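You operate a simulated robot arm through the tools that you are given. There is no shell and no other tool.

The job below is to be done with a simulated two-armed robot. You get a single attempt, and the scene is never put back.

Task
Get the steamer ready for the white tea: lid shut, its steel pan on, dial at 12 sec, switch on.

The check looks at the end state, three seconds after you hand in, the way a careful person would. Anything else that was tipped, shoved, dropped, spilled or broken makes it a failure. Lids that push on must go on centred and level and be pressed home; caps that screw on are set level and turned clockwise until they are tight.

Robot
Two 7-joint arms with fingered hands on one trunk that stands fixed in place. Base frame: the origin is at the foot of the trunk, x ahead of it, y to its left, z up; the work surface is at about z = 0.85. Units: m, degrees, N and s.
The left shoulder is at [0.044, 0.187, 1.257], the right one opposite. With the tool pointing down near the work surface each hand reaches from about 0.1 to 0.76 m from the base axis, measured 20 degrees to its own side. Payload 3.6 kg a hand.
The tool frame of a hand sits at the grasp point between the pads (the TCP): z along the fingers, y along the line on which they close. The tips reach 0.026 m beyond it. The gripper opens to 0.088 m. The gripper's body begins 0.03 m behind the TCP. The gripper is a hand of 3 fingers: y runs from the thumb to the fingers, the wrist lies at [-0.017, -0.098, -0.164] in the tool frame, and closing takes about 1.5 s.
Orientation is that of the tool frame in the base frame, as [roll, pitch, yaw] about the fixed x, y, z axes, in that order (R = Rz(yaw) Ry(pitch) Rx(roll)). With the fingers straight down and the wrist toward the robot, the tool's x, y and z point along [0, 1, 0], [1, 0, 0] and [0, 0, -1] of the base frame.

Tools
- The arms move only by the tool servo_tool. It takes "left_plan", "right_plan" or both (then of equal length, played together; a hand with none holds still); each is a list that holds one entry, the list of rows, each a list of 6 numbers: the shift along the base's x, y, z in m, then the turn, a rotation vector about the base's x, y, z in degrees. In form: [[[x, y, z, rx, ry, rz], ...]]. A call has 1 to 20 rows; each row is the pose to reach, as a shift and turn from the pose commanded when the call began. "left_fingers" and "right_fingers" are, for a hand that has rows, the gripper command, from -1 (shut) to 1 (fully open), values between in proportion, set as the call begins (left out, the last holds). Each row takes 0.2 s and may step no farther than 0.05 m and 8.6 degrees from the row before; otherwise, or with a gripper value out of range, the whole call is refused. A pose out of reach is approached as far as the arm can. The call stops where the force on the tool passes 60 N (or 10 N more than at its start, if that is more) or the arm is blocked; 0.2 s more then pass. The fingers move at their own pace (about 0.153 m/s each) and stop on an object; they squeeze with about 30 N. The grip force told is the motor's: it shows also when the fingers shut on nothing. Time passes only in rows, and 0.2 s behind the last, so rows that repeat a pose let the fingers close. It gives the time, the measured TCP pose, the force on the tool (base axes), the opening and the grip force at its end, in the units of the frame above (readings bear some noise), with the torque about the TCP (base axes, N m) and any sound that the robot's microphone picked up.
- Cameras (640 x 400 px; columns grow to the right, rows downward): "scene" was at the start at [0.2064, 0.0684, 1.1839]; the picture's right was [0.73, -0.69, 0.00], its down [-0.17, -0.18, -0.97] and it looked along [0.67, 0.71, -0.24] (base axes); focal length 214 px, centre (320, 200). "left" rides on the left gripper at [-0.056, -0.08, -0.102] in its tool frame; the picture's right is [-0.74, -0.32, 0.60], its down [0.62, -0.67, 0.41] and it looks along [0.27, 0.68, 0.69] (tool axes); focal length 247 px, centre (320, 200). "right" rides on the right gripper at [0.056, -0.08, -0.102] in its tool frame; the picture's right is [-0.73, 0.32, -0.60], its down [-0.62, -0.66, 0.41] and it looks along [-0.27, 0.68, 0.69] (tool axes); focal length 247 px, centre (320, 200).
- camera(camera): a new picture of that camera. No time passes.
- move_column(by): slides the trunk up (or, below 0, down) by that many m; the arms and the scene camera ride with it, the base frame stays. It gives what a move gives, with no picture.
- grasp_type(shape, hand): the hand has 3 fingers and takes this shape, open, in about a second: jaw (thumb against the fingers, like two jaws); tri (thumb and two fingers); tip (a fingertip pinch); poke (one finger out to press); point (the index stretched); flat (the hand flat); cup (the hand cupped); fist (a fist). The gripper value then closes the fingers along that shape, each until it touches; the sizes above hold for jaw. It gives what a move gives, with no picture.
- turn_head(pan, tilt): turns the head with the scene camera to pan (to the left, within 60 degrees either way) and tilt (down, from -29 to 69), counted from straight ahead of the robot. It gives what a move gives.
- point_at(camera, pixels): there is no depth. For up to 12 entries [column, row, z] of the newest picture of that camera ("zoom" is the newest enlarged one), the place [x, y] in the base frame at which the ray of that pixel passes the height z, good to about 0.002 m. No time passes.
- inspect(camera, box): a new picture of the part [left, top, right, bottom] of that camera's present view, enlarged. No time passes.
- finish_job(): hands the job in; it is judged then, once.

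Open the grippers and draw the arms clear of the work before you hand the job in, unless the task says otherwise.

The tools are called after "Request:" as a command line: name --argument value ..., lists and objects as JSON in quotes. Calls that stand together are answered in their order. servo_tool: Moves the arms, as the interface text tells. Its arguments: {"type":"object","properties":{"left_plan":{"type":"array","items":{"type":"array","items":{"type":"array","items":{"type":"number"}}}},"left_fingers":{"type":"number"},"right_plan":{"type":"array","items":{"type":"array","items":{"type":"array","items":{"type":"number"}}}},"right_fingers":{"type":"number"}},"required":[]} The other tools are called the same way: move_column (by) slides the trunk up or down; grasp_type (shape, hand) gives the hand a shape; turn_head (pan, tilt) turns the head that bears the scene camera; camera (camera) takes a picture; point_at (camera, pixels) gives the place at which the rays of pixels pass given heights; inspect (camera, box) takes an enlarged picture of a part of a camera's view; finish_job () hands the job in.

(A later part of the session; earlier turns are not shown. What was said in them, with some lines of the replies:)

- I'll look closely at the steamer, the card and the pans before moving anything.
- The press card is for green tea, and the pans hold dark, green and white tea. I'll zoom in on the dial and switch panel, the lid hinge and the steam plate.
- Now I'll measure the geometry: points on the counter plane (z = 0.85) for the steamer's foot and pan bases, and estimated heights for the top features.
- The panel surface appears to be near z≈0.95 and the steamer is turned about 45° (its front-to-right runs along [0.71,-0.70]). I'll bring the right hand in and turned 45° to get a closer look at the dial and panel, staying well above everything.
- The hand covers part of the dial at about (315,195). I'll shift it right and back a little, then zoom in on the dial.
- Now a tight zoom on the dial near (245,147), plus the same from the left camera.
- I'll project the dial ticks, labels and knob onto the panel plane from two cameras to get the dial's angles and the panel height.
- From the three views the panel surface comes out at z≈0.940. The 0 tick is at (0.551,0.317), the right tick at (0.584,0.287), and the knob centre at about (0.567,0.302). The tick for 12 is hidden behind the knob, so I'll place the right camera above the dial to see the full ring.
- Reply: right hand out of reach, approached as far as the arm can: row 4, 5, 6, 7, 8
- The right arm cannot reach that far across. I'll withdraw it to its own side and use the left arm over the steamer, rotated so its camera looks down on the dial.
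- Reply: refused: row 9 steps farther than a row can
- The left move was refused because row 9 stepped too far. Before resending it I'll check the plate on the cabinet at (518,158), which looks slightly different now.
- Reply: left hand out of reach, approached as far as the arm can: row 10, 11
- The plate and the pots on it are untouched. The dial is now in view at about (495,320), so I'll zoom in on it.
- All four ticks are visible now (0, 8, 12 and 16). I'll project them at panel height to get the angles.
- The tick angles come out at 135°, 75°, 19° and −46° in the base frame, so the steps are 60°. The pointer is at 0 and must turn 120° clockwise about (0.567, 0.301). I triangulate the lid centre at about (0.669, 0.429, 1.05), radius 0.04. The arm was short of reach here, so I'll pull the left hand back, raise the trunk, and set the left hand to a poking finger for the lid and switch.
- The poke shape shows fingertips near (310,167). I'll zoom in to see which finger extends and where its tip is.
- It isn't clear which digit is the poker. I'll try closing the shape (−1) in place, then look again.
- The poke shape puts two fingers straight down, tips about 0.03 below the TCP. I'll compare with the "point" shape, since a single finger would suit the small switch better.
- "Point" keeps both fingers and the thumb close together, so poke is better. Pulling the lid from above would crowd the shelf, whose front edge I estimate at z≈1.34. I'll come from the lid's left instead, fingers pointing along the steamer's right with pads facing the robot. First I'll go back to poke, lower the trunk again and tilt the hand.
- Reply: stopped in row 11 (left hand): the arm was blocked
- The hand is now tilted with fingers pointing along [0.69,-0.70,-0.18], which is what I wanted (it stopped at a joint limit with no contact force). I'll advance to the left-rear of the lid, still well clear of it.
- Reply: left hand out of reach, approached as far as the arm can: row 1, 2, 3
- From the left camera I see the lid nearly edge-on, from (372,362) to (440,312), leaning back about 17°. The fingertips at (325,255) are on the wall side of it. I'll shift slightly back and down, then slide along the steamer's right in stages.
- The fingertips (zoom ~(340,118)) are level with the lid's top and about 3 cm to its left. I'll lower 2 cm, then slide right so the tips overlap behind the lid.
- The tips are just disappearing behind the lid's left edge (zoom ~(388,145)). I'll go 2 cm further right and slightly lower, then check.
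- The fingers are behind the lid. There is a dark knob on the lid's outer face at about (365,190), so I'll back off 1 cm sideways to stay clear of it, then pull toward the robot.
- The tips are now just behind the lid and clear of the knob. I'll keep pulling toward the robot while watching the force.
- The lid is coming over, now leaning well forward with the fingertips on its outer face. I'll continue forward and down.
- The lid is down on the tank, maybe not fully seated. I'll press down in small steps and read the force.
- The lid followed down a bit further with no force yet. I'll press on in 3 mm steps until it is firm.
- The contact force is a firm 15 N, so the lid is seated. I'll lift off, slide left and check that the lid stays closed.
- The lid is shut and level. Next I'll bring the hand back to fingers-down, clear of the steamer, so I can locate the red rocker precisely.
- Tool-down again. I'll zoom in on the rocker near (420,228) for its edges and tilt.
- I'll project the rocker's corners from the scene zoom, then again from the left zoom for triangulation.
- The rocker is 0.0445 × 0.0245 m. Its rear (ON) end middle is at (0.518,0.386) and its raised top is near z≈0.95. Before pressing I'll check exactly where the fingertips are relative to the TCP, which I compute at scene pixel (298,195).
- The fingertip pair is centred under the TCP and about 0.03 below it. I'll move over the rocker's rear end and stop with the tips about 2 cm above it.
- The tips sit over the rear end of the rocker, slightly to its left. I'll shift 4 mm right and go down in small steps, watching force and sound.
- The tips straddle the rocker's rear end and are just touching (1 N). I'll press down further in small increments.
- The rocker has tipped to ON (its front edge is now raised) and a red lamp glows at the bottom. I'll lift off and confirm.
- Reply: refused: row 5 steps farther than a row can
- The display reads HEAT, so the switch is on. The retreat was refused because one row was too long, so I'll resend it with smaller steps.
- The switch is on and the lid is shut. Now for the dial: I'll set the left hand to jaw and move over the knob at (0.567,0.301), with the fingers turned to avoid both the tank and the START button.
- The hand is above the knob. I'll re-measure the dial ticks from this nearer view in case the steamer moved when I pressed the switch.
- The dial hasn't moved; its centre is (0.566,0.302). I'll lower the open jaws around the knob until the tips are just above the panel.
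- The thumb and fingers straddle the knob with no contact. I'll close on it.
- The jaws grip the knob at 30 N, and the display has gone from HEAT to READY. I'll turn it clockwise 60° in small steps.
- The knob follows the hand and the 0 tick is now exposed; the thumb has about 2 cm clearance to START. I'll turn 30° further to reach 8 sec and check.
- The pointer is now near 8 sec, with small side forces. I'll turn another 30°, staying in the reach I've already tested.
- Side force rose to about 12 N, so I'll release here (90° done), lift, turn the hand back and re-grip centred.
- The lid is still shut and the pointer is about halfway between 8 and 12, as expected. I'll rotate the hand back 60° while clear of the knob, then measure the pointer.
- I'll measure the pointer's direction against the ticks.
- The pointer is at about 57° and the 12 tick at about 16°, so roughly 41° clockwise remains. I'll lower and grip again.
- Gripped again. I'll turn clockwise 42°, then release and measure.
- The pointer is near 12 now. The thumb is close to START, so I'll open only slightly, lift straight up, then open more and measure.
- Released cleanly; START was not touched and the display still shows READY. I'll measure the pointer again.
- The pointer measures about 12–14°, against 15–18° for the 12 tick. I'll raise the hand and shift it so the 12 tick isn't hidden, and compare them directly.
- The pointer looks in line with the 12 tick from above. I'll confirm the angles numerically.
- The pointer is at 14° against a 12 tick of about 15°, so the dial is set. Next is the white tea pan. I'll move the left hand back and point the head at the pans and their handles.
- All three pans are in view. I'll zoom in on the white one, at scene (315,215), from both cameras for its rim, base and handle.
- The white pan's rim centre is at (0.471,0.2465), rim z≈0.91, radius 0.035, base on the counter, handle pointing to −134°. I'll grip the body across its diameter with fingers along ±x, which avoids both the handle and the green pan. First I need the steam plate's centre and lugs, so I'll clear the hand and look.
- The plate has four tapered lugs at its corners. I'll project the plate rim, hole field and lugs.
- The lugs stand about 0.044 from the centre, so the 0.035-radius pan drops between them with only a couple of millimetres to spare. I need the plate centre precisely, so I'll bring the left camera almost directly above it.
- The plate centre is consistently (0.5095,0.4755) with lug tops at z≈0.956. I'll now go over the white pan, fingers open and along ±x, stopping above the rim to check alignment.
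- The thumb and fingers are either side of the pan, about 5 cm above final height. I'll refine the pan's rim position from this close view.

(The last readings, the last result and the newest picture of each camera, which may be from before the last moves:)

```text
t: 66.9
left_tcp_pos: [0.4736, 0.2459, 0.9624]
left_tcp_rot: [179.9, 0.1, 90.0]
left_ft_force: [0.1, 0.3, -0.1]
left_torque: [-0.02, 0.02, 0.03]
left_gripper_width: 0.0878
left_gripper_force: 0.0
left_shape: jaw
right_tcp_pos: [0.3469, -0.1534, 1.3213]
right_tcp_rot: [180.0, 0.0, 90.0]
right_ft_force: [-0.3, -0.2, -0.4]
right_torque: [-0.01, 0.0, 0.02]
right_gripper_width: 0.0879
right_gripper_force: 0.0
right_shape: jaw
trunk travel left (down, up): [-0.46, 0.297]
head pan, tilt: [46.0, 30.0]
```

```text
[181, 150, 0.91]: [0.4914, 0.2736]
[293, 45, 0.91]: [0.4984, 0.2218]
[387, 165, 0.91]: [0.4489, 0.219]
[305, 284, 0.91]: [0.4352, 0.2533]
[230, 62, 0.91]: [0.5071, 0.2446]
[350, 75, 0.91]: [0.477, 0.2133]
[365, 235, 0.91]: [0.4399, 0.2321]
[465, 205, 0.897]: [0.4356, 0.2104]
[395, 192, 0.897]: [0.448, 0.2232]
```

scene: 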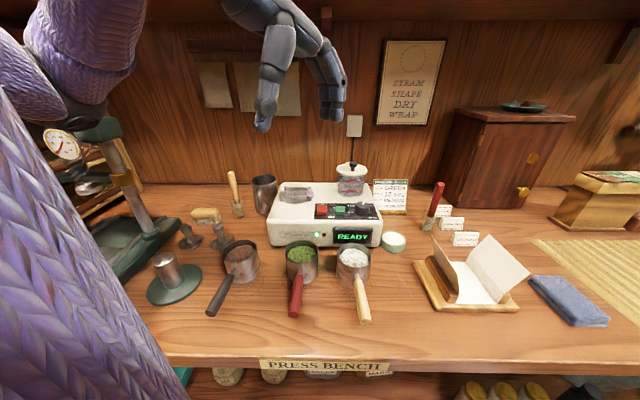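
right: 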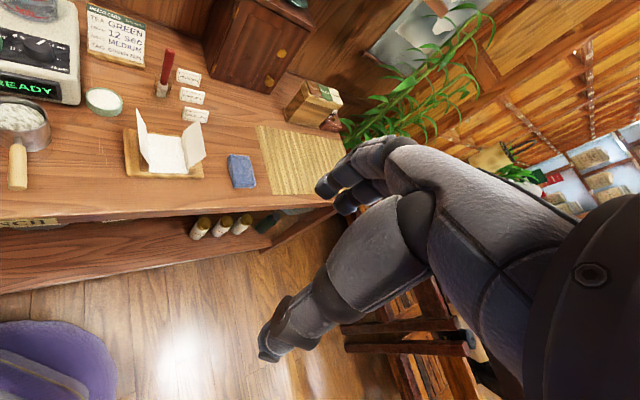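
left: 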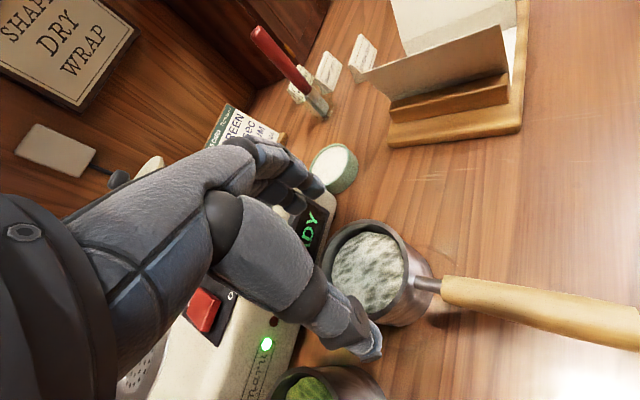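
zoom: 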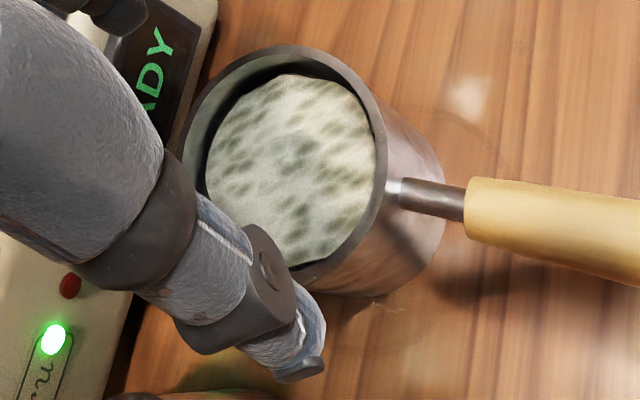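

The pan's centre is confirmed at (0.471,0.2465), r≈0.035. I'll lower the open jaws around it in steps.

Request:
servo_tool --left_plan '[[[-0.002, 0.0005, -0.015, 0, 0, 0], [-0.002, 0.0005, -0.03, 0, 0, 0], [-0.002, 0.0005, -0.04, 0, 0, 0]]]'

Request:
inspect --camera "left" --box '[220, 140, 460, 370]'

Request:
inspect --camera "scene" --box '[300, 190, 400, 290]'

```text
t: 67.7
left_tcp_pos: [0.4704, 0.2467, 0.925]
left_tcp_rot: [179.9, 0.2, 90.0]
left_ft_force: [0.4, -1.5, -0.1]
left_torque: [0.02, 0.02, 0.0]
left_gripper_width: 0.088
left_gripper_force: 0.0
left_shape: jaw
right_tcp_pos: [0.3473, -0.1539, 1.3205]
right_tcp_rot: [179.9, 0.0, 90.0]
right_ft_force: [0.2, -0.7, 0.2]
right_torque: [0.01, -0.02, -0.03]
right_gripper_width: 0.0878
right_gripper_force: 0.0
right_shape: jaw
trunk travel left (down, up): [-0.46, 0.297]
head pan, tilt: [46.0, 30.0]
```

```text
1.74 times, centred on (340, 255) of left
```

zoom: 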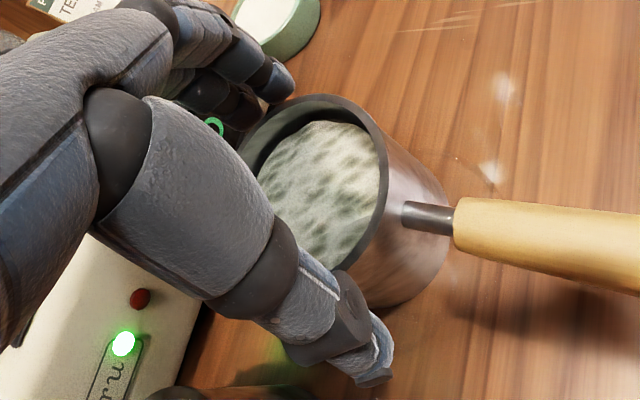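

```text
4.00 times, centred on (350, 240) of scene
```

zoom: 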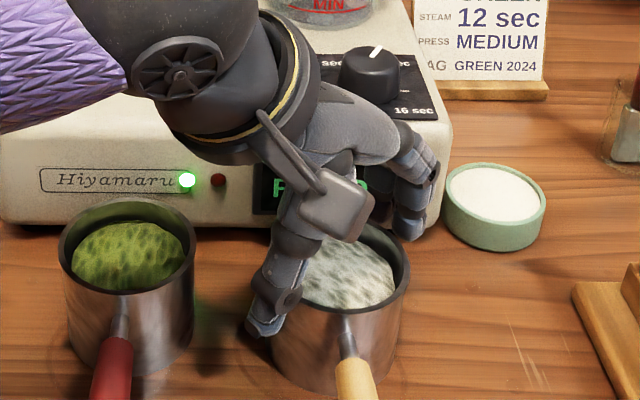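

Both sides clear the pan, the dish and the steamer. I'll lower the last 2 cm and close.

Request:
servo_tool --left_plan '[[[0, 0, -0.008, 0, 0, 0], [0, 0, -0.016, 0, 0, 0], [0, 0, -0.022, 0, 0, 0]]]'

Request:
inspect --camera "scene" --box '[300, 190, 400, 290]'

```text
t: 68.5
left_tcp_pos: [0.4705, 0.247, 0.9024]
left_tcp_rot: [180.0, 0.3, 90.0]
left_ft_force: [0.0, 0.4, 0.5]
left_torque: [0.02, 0.02, 0.02]
left_gripper_width: 0.0878
left_gripper_force: 0.0
left_shape: jaw
right_tcp_pos: [0.3461, -0.1521, 1.3214]
right_tcp_rot: [-179.9, -0.1, 90.0]
right_ft_force: [-0.4, -0.4, 1.0]
right_torque: [-0.02, 0.03, -0.03]
right_gripper_width: 0.0877
right_gripper_force: 0.0
right_shape: jaw
trunk travel left (down, up): [-0.46, 0.297]
head pan, tilt: [46.0, 30.0]
```

```text
4.00 times, centred on (350, 240) of scene
```

zoom: 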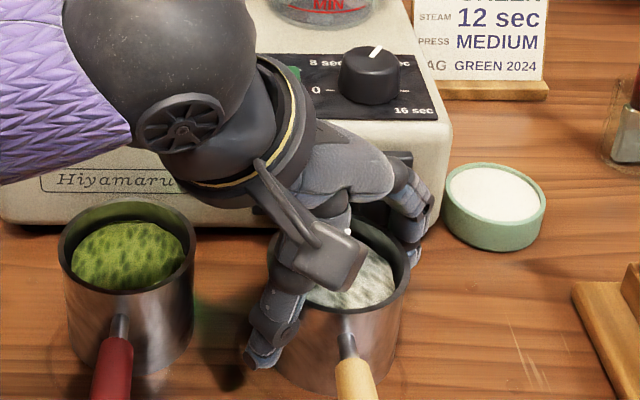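

The jaws are around the pan body at the right depth with no contact. I'll close the grip.

Request:
servo_tool --left_plan '[[[0, 0, 0, 0, 0, 0], [0, 0, 0, 0, 0, 0], [0, 0, 0, 0, 0, 0], [0, 0, 0, 0, 0, 0], [0, 0, 0, 0, 0, 0]]]' --left_fingers -1

Request:
inspect --camera "scene" --box '[300, 190, 400, 290]'

Request:
inspect --camera "left" --box '[220, 140, 460, 370]'

```text
t: 69.7
left_tcp_pos: [0.4696, 0.2466, 0.904]
left_tcp_rot: [179.9, 0.1, 90.0]
left_ft_force: [-0.1, -0.1, -0.2]
left_torque: [-0.05, -0.09, 0.0]
left_gripper_width: 0.0664
left_gripper_force: 30.6
left_shape: jaw
right_tcp_pos: [0.3464, -0.1536, 1.32]
right_tcp_rot: [-180.0, -0.1, 90.0]
right_ft_force: [-0.6, -0.7, -0.9]
right_torque: [0.02, 0.04, -0.01]
right_gripper_width: 0.0878
right_gripper_force: 0.0
right_shape: jaw
trunk travel left (down, up): [-0.46, 0.297]
head pan, tilt: [46.0, 30.0]
```

```text
4.00 times, centred on (350, 240) of scene
```

zoom: 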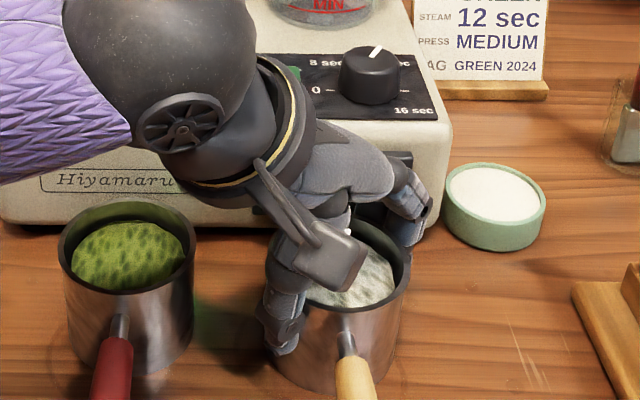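

```text
1.74 times, centred on (340, 255) of left
```

zoom: 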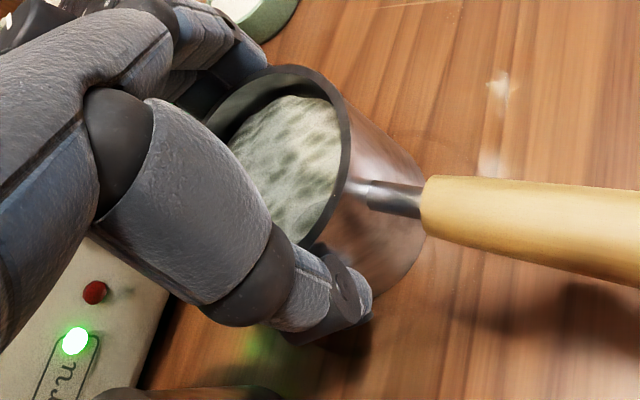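

The grip is firm at 0.066 m and 30 N. I'll lift straight up slowly and check that the pan stays level.

Request:
servo_tool --left_plan '[[[0, 0, 0.008, 0, 0, 0], [0, 0, 0.016, 0, 0, 0], [0, 0, 0.028, 0, 0, 0], [0, 0, 0.04, 0, 0, 0]]]'

Request:
inspect --camera "scene" --box '[270, 170, 410, 300]'

Request:
inspect --camera "left" --box '[220, 140, 460, 370]'

```text
t: 70.7
left_tcp_pos: [0.469, 0.246, 0.9436]
left_tcp_rot: [179.8, 0.2, 90.0]
left_ft_force: [0.6, -0.2, -2.6]
left_torque: [0.05, -0.01, -0.01]
left_gripper_width: 0.0663
left_gripper_force: 30.1
left_shape: jaw
right_tcp_pos: [0.3468, -0.1543, 1.3205]
right_tcp_rot: [180.0, 0.0, 90.1]
right_ft_force: [0.0, -0.4, -0.3]
right_torque: [0.0, -0.01, 0.01]
right_gripper_width: 0.088
right_gripper_force: 0.0
right_shape: jaw
trunk travel left (down, up): [-0.46, 0.297]
head pan, tilt: [46.0, 30.0]
```

```text
3.08 times, centred on (340, 235) of scene
```

zoom: 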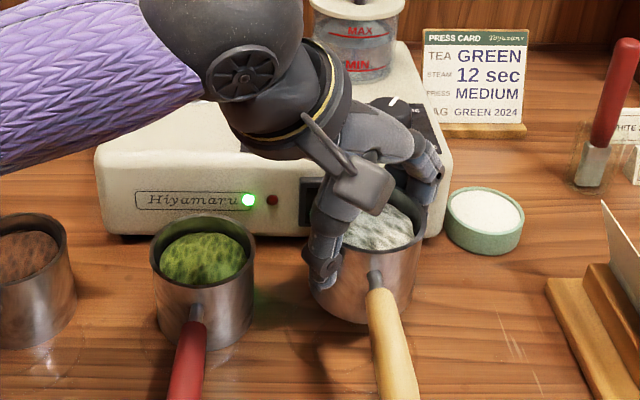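

```text
1.74 times, centred on (340, 255) of left
```

zoom: 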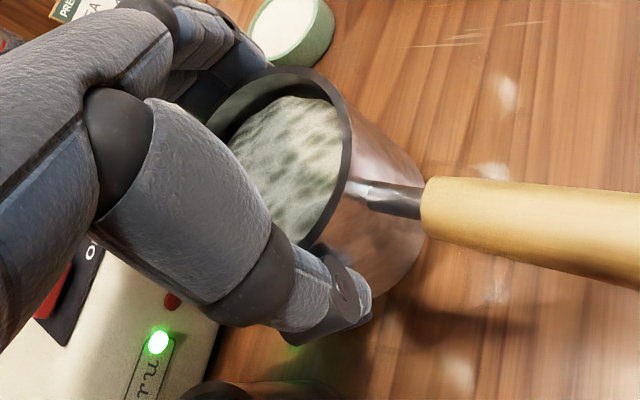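

The pan came up level, weighing about 2.6 N. I'll raise it well clear of the steamer and lugs, then carry it slowly over the steam plate.

Request:
servo_tool --left_plan '[[[0, 0, 0.02, 0, 0, 0], [0, 0, 0.045, 0, 0, 0], [0, 0, 0.07, 0, 0, 0], [0, 0, 0.095, 0, 0, 0], [0, 0, 0.115, 0, 0, 0], [0.004, 0.02, 0.115, 0, 0, 0], [0.008, 0.045, 0.115, 0, 0, 0], [0.012, 0.07, 0.115, 0, 0, 0], [0.016, 0.095, 0.115, 0, 0, 0], [0.02, 0.12, 0.115, 0, 0, 0], [0.024, 0.145, 0.115, 0, 0, 0], [0.028, 0.17, 0.115, 0, 0, 0], [0.033, 0.195, 0.115, 0, 0, 0], [0.037, 0.217, 0.115, 0, 0, 0], [0.039, 0.2285, 0.115, 0, 0, 0], [0.039, 0.2285, 0.115, 0, 0, 0]]]'

Request:
camera --camera "scene"

Request:
camera --camera "left"

```text
t: 74.1
left_tcp_pos: [0.5094, 0.4762, 1.0577]
left_tcp_rot: [179.9, 0.1, 90.0]
left_ft_force: [-0.2, 0.1, -3.1]
left_torque: [-0.01, 0.02, 0.0]
left_gripper_width: 0.0663
left_gripper_force: 29.6
left_shape: jaw
right_tcp_pos: [0.347, -0.1522, 1.3204]
right_tcp_rot: [-179.9, -0.1, 90.0]
right_ft_force: [-0.8, -0.6, 0.0]
right_torque: [0.0, -0.03, 0.02]
right_gripper_width: 0.0878
right_gripper_force: 0.1
right_shape: jaw
trunk travel left (down, up): [-0.46, 0.297]
head pan, tilt: [46.0, 30.0]
```

```text
taken
```

scene: 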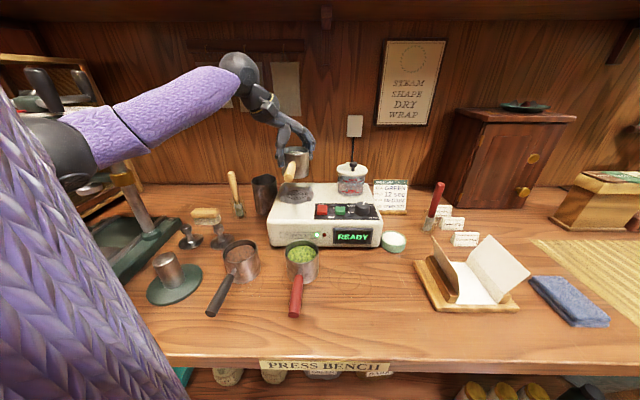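

```text
taken
```

left: 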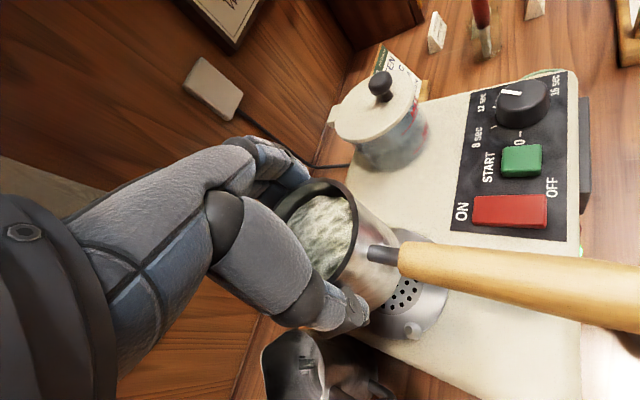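

The pan is hovering above the plate. I'll zoom in to measure its actual rim and base position against the plate centre.

Request:
inspect --camera "scene" --box '[260, 120, 350, 220]'

```text
4.00 times, centred on (305, 170) of scene
```

zoom: 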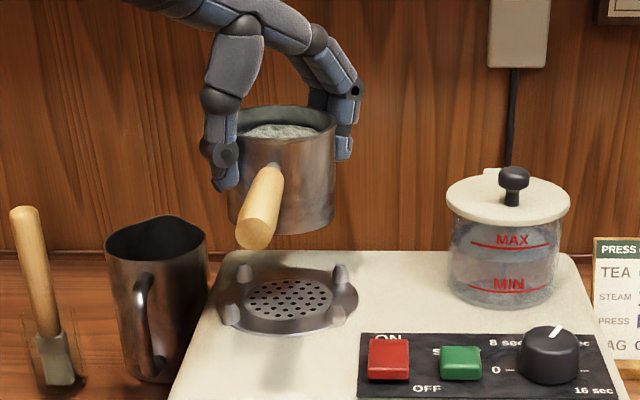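

Request:
point_at --camera "zoom" --pixels '[[229, 215, 1.0037], [334, 215, 1.0037], [285, 236, 1.0037], [336, 121, 1.0637], [285, 106, 1.0637], [285, 139, 1.0637], [216, 300, 0.943], [359, 300, 0.943], [289, 266, 0.943], [289, 334, 0.943], [243, 133, 1.0637], [267, 170, 1.05]]'

Request:
inspect --camera "left" --box '[250, 150, 470, 350]'

```text
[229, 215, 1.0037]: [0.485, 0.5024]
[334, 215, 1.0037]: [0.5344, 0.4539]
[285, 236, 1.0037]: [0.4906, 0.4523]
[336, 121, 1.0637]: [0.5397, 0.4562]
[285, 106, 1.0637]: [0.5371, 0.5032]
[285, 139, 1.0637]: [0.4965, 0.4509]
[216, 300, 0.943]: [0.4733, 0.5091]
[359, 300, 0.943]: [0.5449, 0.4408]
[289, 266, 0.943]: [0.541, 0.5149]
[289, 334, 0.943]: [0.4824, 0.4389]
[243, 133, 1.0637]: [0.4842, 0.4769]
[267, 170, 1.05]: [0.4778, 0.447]
```

```text
2.00 times, centred on (360, 250) of left
```

zoom: 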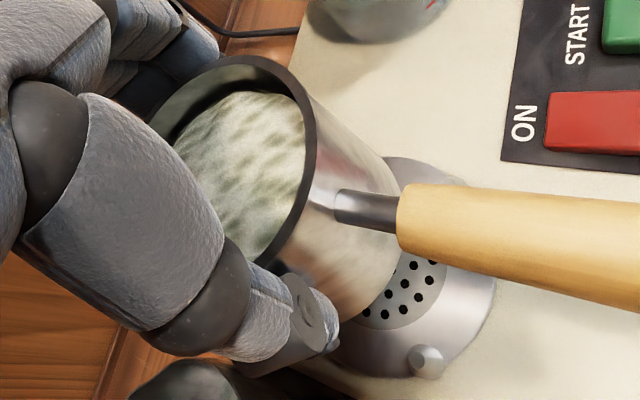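

Request:
point_at --camera "zoom" --pixels '[[250, 55, 1.0637], [290, 78, 1.0637], [312, 118, 1.0637], [316, 165, 1.0637], [303, 220, 1.0637], [275, 266, 1.0637], [200, 70, 1.0637], [165, 105, 1.0637]]'

```text
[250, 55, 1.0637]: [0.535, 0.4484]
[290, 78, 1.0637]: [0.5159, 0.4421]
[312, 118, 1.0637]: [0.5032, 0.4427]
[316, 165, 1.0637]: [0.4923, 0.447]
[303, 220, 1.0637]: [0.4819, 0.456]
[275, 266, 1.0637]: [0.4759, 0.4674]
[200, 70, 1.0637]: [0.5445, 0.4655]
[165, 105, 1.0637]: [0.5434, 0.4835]
```

From the left camera the pan's centre is (0.5107,0.477), within about 2 mm of the plate centre. I'll correct by (−0.0004,−0.0018), lower to just above the lugs, and check again.

Request:
servo_tool --left_plan '[[[-0.0004, -0.0018, -0.012, 0, 0, 0], [-0.0004, -0.0018, -0.024, 0, 0, 0], [-0.0004, -0.0018, -0.036, 0, 0, 0], [-0.0004, -0.0018, -0.038, 0, 0, 0]]]'

Request:
inspect --camera "scene" --box '[270, 150, 340, 210]'

Request:
inspect --camera "left" --box '[290, 190, 470, 360]'

```text
t: 75.1
left_tcp_pos: [0.509, 0.4726, 1.0203]
left_tcp_rot: [179.9, 0.2, 90.0]
left_ft_force: [-0.2, 0.9, -3.9]
left_torque: [0.04, -0.04, 0.01]
left_gripper_width: 0.0662
left_gripper_force: 30.0
left_shape: jaw
right_tcp_pos: [0.3476, -0.153, 1.3203]
right_tcp_rot: [-179.9, 0.0, 90.1]
right_ft_force: [-0.3, -0.2, 0.3]
right_torque: [0.0, 0.0, 0.01]
right_gripper_width: 0.0878
right_gripper_force: 0.1
right_shape: jaw
trunk travel left (down, up): [-0.46, 0.297]
head pan, tilt: [46.0, 30.0]
```

```text
6.67 times, centred on (305, 180) of scene
```

zoom: 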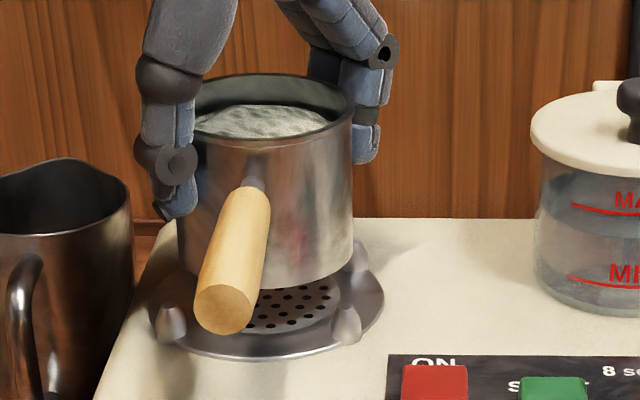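

```text
2.35 times, centred on (380, 275) of left
```

zoom: 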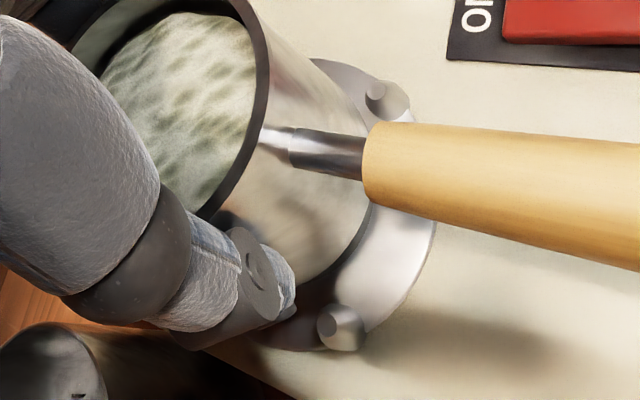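

Request:
point_at --camera "zoom" --pixels '[[372, 200, 0.966], [290, 275, 0.966], [335, 250, 0.966], [255, 20, 1.026], [270, 85, 1.026], [262, 130, 1.026], [225, 195, 1.026], [200, 215, 1.026], [340, 328, 0.955], [385, 97, 0.955], [437, 225, 0.943], [345, 60, 0.943]]'

Request:
inspect --camera "scene" --box '[270, 150, 340, 210]'

Request:
point_at --camera "zoom" --pixels '[[177, 250, 0.966], [354, 250, 0.966], [290, 290, 0.966], [265, 289, 0.966], [320, 284, 0.966], [148, 305, 0.943], [385, 300, 0.943], [262, 361, 0.943], [171, 305, 0.956], [346, 307, 0.956]]'

```text
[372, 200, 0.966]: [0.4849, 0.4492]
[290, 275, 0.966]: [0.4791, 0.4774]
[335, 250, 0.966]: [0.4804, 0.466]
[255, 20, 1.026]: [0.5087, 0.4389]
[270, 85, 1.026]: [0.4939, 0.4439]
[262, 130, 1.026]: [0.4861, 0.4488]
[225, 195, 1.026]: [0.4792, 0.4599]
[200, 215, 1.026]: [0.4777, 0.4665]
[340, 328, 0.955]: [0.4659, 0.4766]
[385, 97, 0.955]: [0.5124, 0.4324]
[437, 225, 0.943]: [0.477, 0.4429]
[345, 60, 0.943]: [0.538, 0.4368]
```

```text
6.67 times, centred on (305, 180) of scene
```

zoom: 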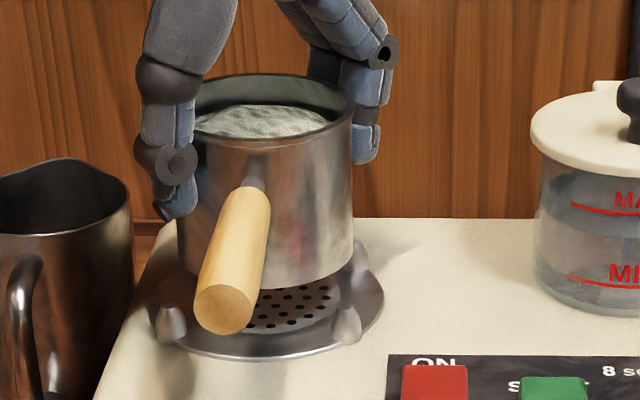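

```text
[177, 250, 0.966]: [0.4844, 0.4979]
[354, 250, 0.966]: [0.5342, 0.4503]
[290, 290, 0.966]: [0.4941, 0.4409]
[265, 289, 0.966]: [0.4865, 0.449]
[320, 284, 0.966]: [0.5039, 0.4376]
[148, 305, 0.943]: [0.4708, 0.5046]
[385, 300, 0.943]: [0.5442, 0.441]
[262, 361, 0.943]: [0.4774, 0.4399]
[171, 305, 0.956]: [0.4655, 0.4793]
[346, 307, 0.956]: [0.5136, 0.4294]
```

The pan and plate agree to within about 1 mm (pan s≈0.025, b≈0.696; plate s≈0.0246, b≈0.6957). I'll lower gently between the lugs.

Request:
servo_tool --left_plan '[[[0, 0, -0.004, 0, 0, 0], [0, 0, -0.008, 0, 0, 0], [0, 0, -0.012, 0, 0, 0], [0, 0, -0.015, 0, 0, 0]]]'

Request:
inspect --camera "scene" --box '[270, 150, 340, 210]'

Request:
inspect --camera "left" --box '[290, 190, 470, 360]'

```text
t: 76.1
left_tcp_pos: [0.5106, 0.4739, 1.0061]
left_tcp_rot: [-180.0, 0.2, 89.9]
left_ft_force: [0.3, -0.6, -3.9]
left_torque: [0.03, 0.0, -0.02]
left_gripper_width: 0.066
left_gripper_force: 30.3
left_shape: jaw
right_tcp_pos: [0.3475, -0.1522, 1.3201]
right_tcp_rot: [179.9, -0.1, 90.0]
right_ft_force: [0.1, -0.5, -0.3]
right_torque: [-0.02, 0.04, 0.0]
right_gripper_width: 0.0879
right_gripper_force: 0.1
right_shape: jaw
trunk travel left (down, up): [-0.46, 0.297]
head pan, tilt: [46.0, 30.0]
```

```text
6.67 times, centred on (305, 180) of scene
```

zoom: 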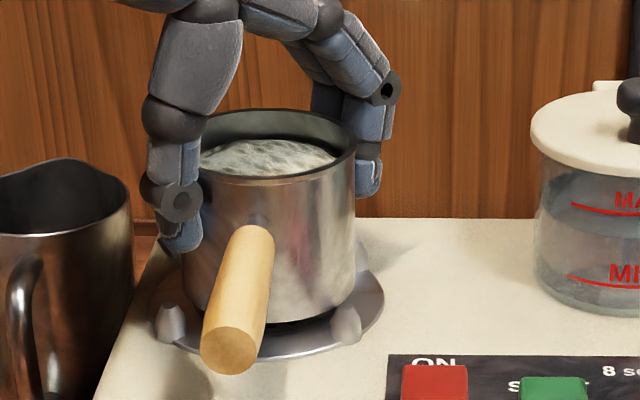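

```text
2.35 times, centred on (380, 275) of left
```

zoom: 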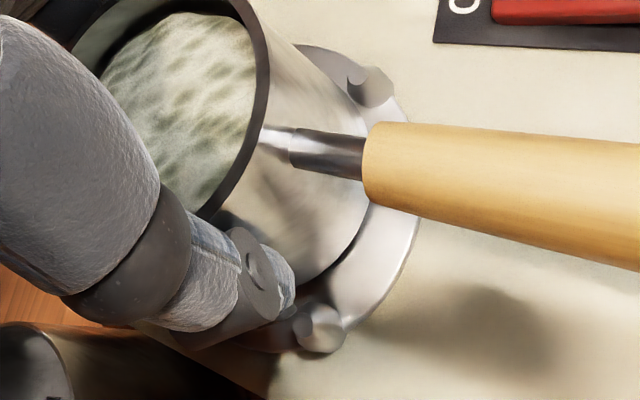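

The base is entering between the lugs with no contact force. I'll continue down in smaller steps.

Request:
servo_tool --left_plan '[[[0, 0, -0.003, 0, 0, 0], [0, 0, -0.006, 0, 0, 0], [0, 0, -0.008, 0, 0, 0]]]'

Request:
inspect --camera "scene" --box '[270, 150, 340, 210]'

```text
t: 76.9
left_tcp_pos: [0.5083, 0.4732, 0.9962]
left_tcp_rot: [179.9, 0.2, 90.0]
left_ft_force: [-0.1, 0.7, -2.7]
left_torque: [0.07, -0.04, -0.01]
left_gripper_width: 0.0661
left_gripper_force: 30.2
left_shape: jaw
right_tcp_pos: [0.3476, -0.1531, 1.3207]
right_tcp_rot: [-179.8, 0.0, 90.1]
right_ft_force: [0.0, -0.4, 0.3]
right_torque: [-0.03, 0.01, -0.01]
right_gripper_width: 0.0879
right_gripper_force: 0.0
right_shape: jaw
trunk travel left (down, up): [-0.46, 0.297]
head pan, tilt: [46.0, 30.0]
```

```text
6.67 times, centred on (305, 180) of scene
```

zoom: 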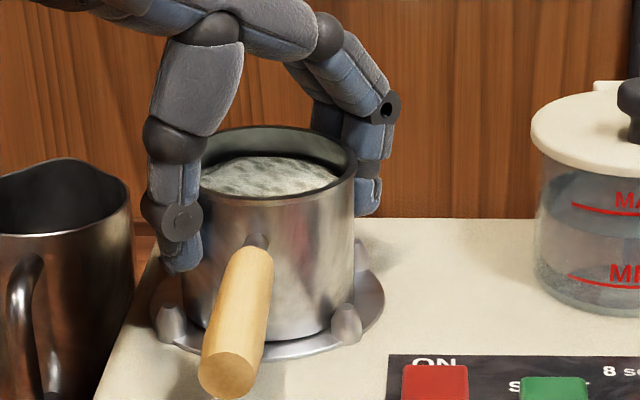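

The pan is inside the lugs, nearly on the plate. I'll ease down until the force shows it is resting.

Request:
servo_tool --left_plan '[[[0, 0, -0.002, 0, 0, 0], [0, 0, -0.004, 0, 0, 0], [0, 0, -0.004, 0, 0, 0]]]'

Request:
inspect --camera "scene" --box '[270, 150, 340, 210]'

```text
t: 77.7
left_tcp_pos: [0.5084, 0.4733, 0.9934]
left_tcp_rot: [179.8, 0.2, 90.1]
left_ft_force: [-1.0, 1.7, 1.1]
left_torque: [0.0, -0.1, 0.01]
left_gripper_width: 0.0659
left_gripper_force: 30.3
left_shape: jaw
right_tcp_pos: [0.3457, -0.1535, 1.3209]
right_tcp_rot: [-179.9, 0.0, 90.0]
right_ft_force: [-0.4, -0.2, 0.6]
right_torque: [0.02, 0.0, -0.01]
right_gripper_width: 0.0879
right_gripper_force: 0.0
right_shape: jaw
trunk travel left (down, up): [-0.46, 0.297]
head pan, tilt: [46.0, 30.0]
```

```text
6.67 times, centred on (305, 180) of scene
```

zoom: 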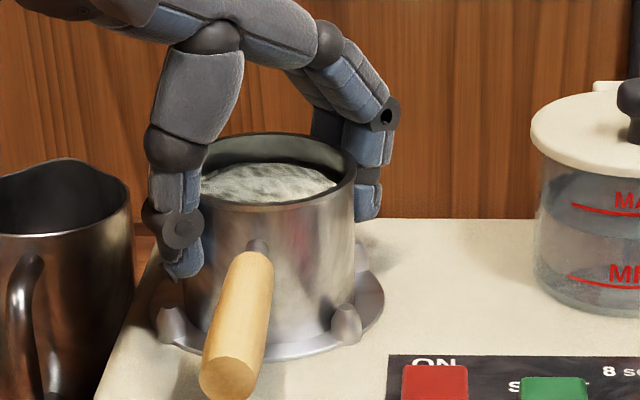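

Contact: the load has gone from −3.5 to +1 N. I'll press 2 mm more to make sure it is seated rather than riding on a lug.

Request:
servo_tool --left_plan '[[[0, 0, -0.0015, 0, 0, 0], [0, 0, -0.0025, 0, 0, 0]]]'

Request:
inspect --camera "left" --box '[290, 190, 470, 360]'

```text
t: 78.3
left_tcp_pos: [0.5091, 0.4728, 0.9949]
left_tcp_rot: [179.6, 0.1, 90.0]
left_ft_force: [1.4, 1.5, 11.5]
left_torque: [-0.01, -0.31, 0.03]
left_gripper_width: 0.0659
left_gripper_force: 29.6
left_shape: jaw
right_tcp_pos: [0.3461, -0.1528, 1.3206]
right_tcp_rot: [-179.9, -0.2, 90.0]
right_ft_force: [0.2, -0.1, -0.7]
right_torque: [0.02, 0.01, -0.01]
right_gripper_width: 0.088
right_gripper_force: 0.1
right_shape: jaw
trunk travel left (down, up): [-0.46, 0.297]
head pan, tilt: [46.0, 30.0]
```

```text
2.35 times, centred on (380, 275) of left
```

zoom: 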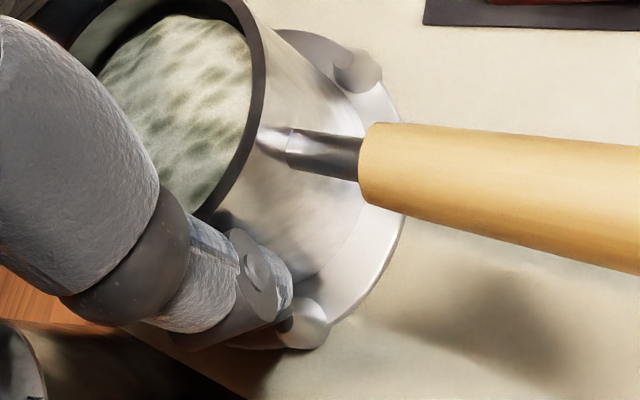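

The pan is firmly seated at 11 N. I'll take off the press force, open just enough to release (about 0.078) and hold still to let it settle.

Request:
servo_tool --left_plan '[[[0, 0, 0.002, 0, 0, 0]]]'

Request:
servo_tool --left_plan '[[[0, 0, 0, 0, 0, 0], [0, 0, 0, 0, 0, 0], [0, 0, 0, 0, 0, 0]]]' --left_fingers 0.78

Request:
inspect --camera "scene" --box '[270, 150, 340, 210]'

Request:
inspect --camera "left" --box '[230, 150, 470, 360]'

```text
t: 78.7
left_tcp_pos: [0.5088, 0.4735, 0.9948]
left_tcp_rot: [179.8, 0.1, 90.0]
left_ft_force: [4.7, 3.2, 9.3]
left_torque: [0.0, -0.43, 0.07]
left_gripper_width: 0.066
left_gripper_force: 29.5
left_shape: jaw
right_tcp_pos: [0.3463, -0.1528, 1.3201]
right_tcp_rot: [-179.9, 0.0, 90.0]
right_ft_force: [0.1, -0.3, -0.8]
right_torque: [0.0, 0.01, 0.03]
right_gripper_width: 0.0878
right_gripper_force: 0.0
right_shape: jaw
trunk travel left (down, up): [-0.46, 0.297]
head pan, tilt: [46.0, 30.0]
```

```text
t: 79.5
left_tcp_pos: [0.507, 0.4723, 0.9908]
left_tcp_rot: [-179.9, 0.2, 90.1]
left_ft_force: [-0.4, -0.4, -0.6]
left_torque: [0.01, 0.0, 0.01]
left_gripper_width: 0.0781
left_gripper_force: 0.1
left_shape: jaw
right_tcp_pos: [0.3464, -0.1537, 1.3207]
right_tcp_rot: [180.0, 0.0, 90.0]
right_ft_force: [0.1, 0.1, 0.3]
right_torque: [0.0, 0.02, 0.02]
right_gripper_width: 0.088
right_gripper_force: 0.0
right_shape: jaw
trunk travel left (down, up): [-0.46, 0.297]
head pan, tilt: [46.0, 30.0]
```

```text
6.67 times, centred on (305, 180) of scene
```

zoom: 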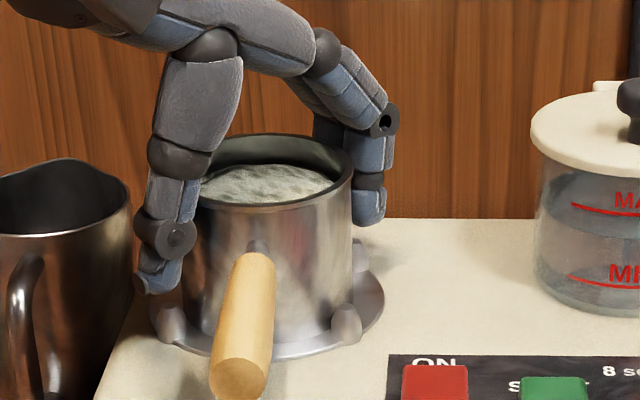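

```text
1.90 times, centred on (350, 255) of left
```

zoom: 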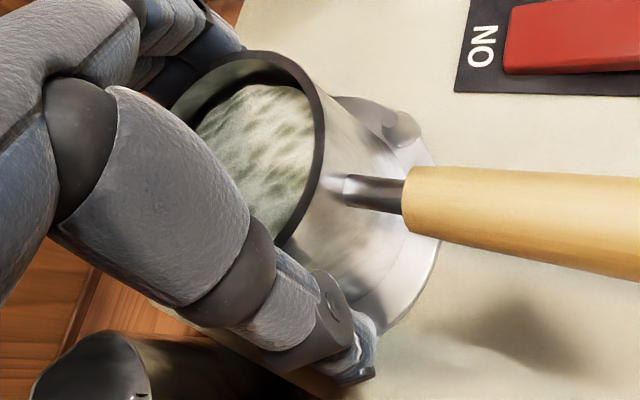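

Released with zero force, and the pan is standing on its own. I'll lift straight up slowly.

Request:
servo_tool --left_plan '[[[0.001, 0, 0.008, 0, 0, 0], [0.001, 0, 0.016, 0, 0, 0], [0.001, 0, 0.028, 0, 0, 0], [0.001, 0, 0.045, 0, 0, 0], [0.001, 0, 0.07, 0, 0, 0], [0.001, 0, 0.1, 0, 0, 0]]]'

Request:
inspect --camera "scene" --box '[260, 140, 350, 220]'

Request:
camera --camera "left"

```text
t: 80.9
left_tcp_pos: [0.5107, 0.4732, 1.092]
left_tcp_rot: [180.0, 0.2, 90.0]
left_ft_force: [-0.4, -0.2, -0.1]
left_torque: [0.01, 0.0, -0.01]
left_gripper_width: 0.0782
left_gripper_force: 0.0
left_shape: jaw
right_tcp_pos: [0.3464, -0.1526, 1.3214]
right_tcp_rot: [-180.0, 0.0, 90.1]
right_ft_force: [-0.5, 0.1, 0.6]
right_torque: [-0.01, 0.0, 0.02]
right_gripper_width: 0.0879
right_gripper_force: 0.0
right_shape: jaw
trunk travel left (down, up): [-0.46, 0.297]
head pan, tilt: [46.0, 30.0]
```

```text
5.00 times, centred on (305, 180) of scene
```

zoom: 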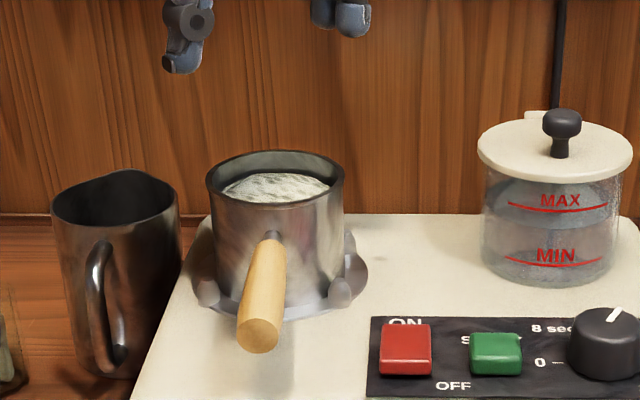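

```text
taken
```

left: 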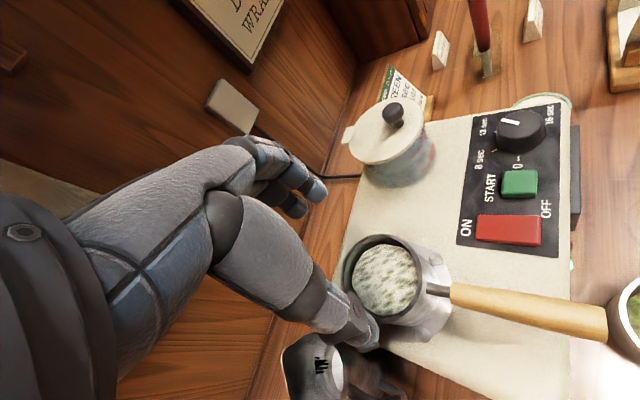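

The pan sits between the lugs and looks level. I'll withdraw the left arm to near its starting place and open the hand fully.

Request:
servo_tool --left_plan '[[[-0.02, 0, 0.03, 0, 0, 0], [-0.05, 0, 0.06, 0, 0, 0], [-0.08, 0, 0.09, 0, 0, 0], [-0.11, 0, 0.12, 0, 0, 0], [-0.14, 0, 0.15, 0, 0, 0], [-0.17, 0, 0.16, 0, 0, 0], [-0.19, 0, 0.16, 0, 0, 0]]]' --left_fingers 1

Request:
camera --camera "scene"

Request:
inspect --camera "scene" --box '[250, 140, 410, 260]'

Request:
inspect --camera "left" --box '[320, 90, 500, 270]'

```text
t: 82.5
left_tcp_pos: [0.3171, 0.4724, 1.2535]
left_tcp_rot: [179.9, 0.3, 90.0]
left_ft_force: [0.4, -0.6, -0.2]
left_torque: [0.01, 0.0, -0.04]
left_gripper_width: 0.0876
left_gripper_force: 0.0
left_shape: jaw
right_tcp_pos: [0.3459, -0.1529, 1.3204]
right_tcp_rot: [180.0, 0.0, 90.0]
right_ft_force: [0.1, 0.1, 0.1]
right_torque: [-0.02, 0.0, 0.01]
right_gripper_width: 0.0878
right_gripper_force: 0.1
right_shape: jaw
trunk travel left (down, up): [-0.46, 0.297]
head pan, tilt: [46.0, 30.0]
```

```text
taken
```

scene: 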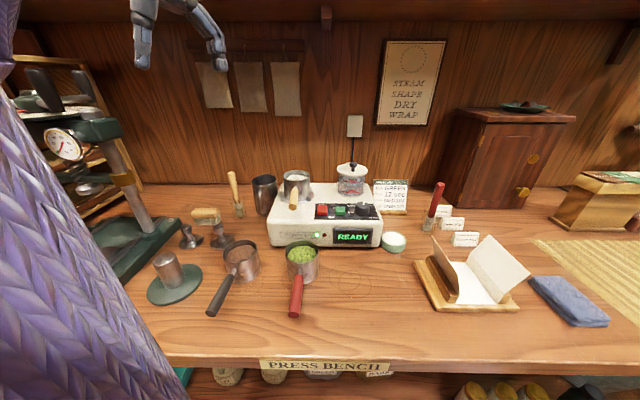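

```text
3.33 times, centred on (330, 200) of scene
```

zoom: 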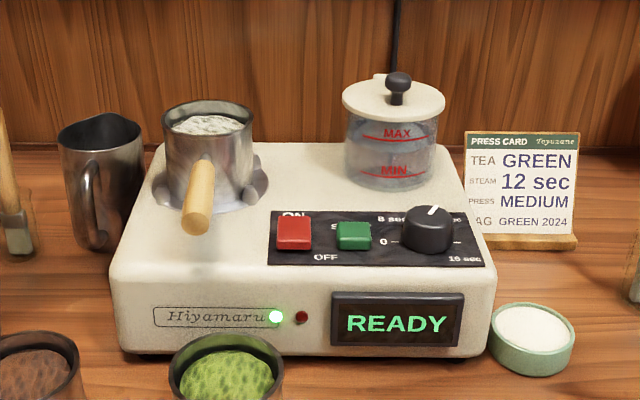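

```text
2.22 times, centred on (410, 180) of left
```

zoom: 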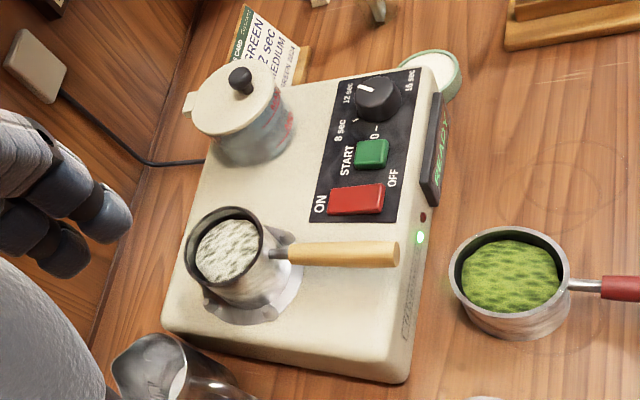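

Everything looks in place. I'll make a last close check of the dial pointer, the lid seating and the pan's seating before handing in.

Request:
inspect --camera "scene" --box '[335, 190, 395, 230]'

Request:
inspect --camera "left" --box '[405, 95, 475, 155]'

Request:
inspect --camera "scene" --box '[270, 160, 380, 220]'

Request:
inspect --camera "left" --box '[345, 160, 445, 240]'

```text
10.00 times, centred on (365, 210) of scene
```

zoom: 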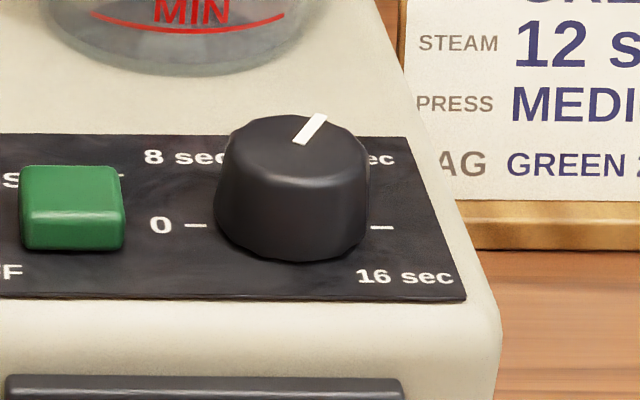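

```text
6.67 times, centred on (440, 125) of left
```

zoom: 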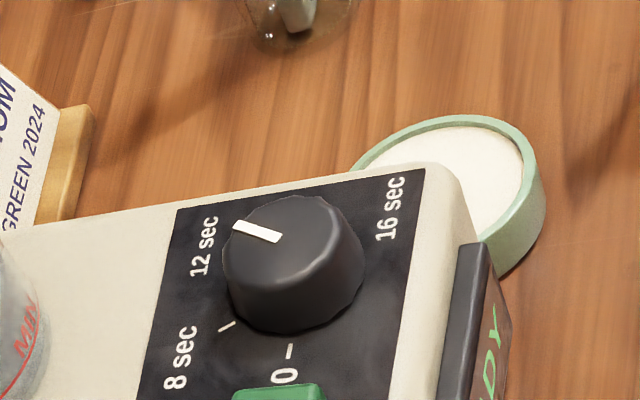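

```text
5.82 times, centred on (325, 190) of scene
```

zoom: 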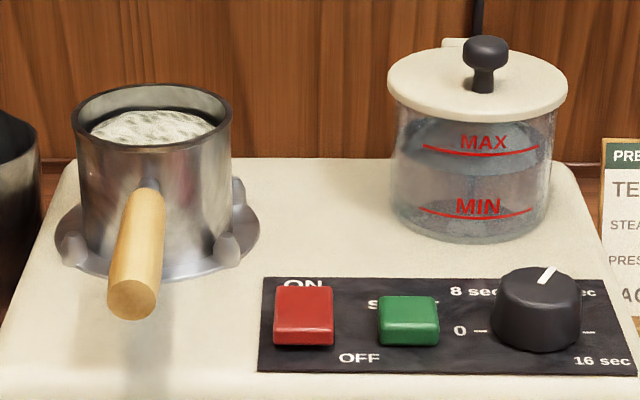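

```text
5.00 times, centred on (395, 200) of left
```

zoom: 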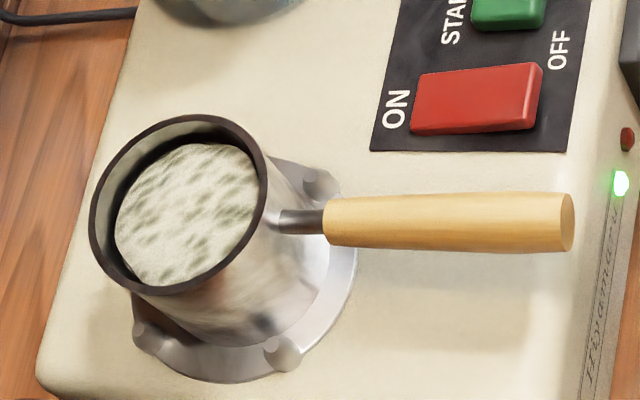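

Final check:
- **Lid:** closed and level.
- **Pan:** the white tea pan is level between the lugs.
- **Dial:** the pointer is at 12 sec.
- **Switch:** on, display showing READY.
- **Surroundings:** nothing else was moved.

Both hands are open and clear, so I'll hand in the job.

Request:
finish_job

```text
The job is handed in.
```

The steamer is ready for the white tea, and I have handed the job in. The result of the check has not come back.

- **Lid:** it is shut on the water tank and looks level. I pressed it down with about 15 N.
- **Pan:** the white tea's steel pan (light wood handle) sits level on the steam plate between the four lugs. I pressed it down with about 11 N to seat it, and I saw no spill.
- **Dial:** the pointer is in line with the 12 sec mark, within a degree or two by camera measurement.
- **Switch:** it is on. The display went from HEAT to READY. I did not press START.

The dark and green tea pans and everything else on the bench look untouched in the last pictures. Both hands are open and clear of the work.
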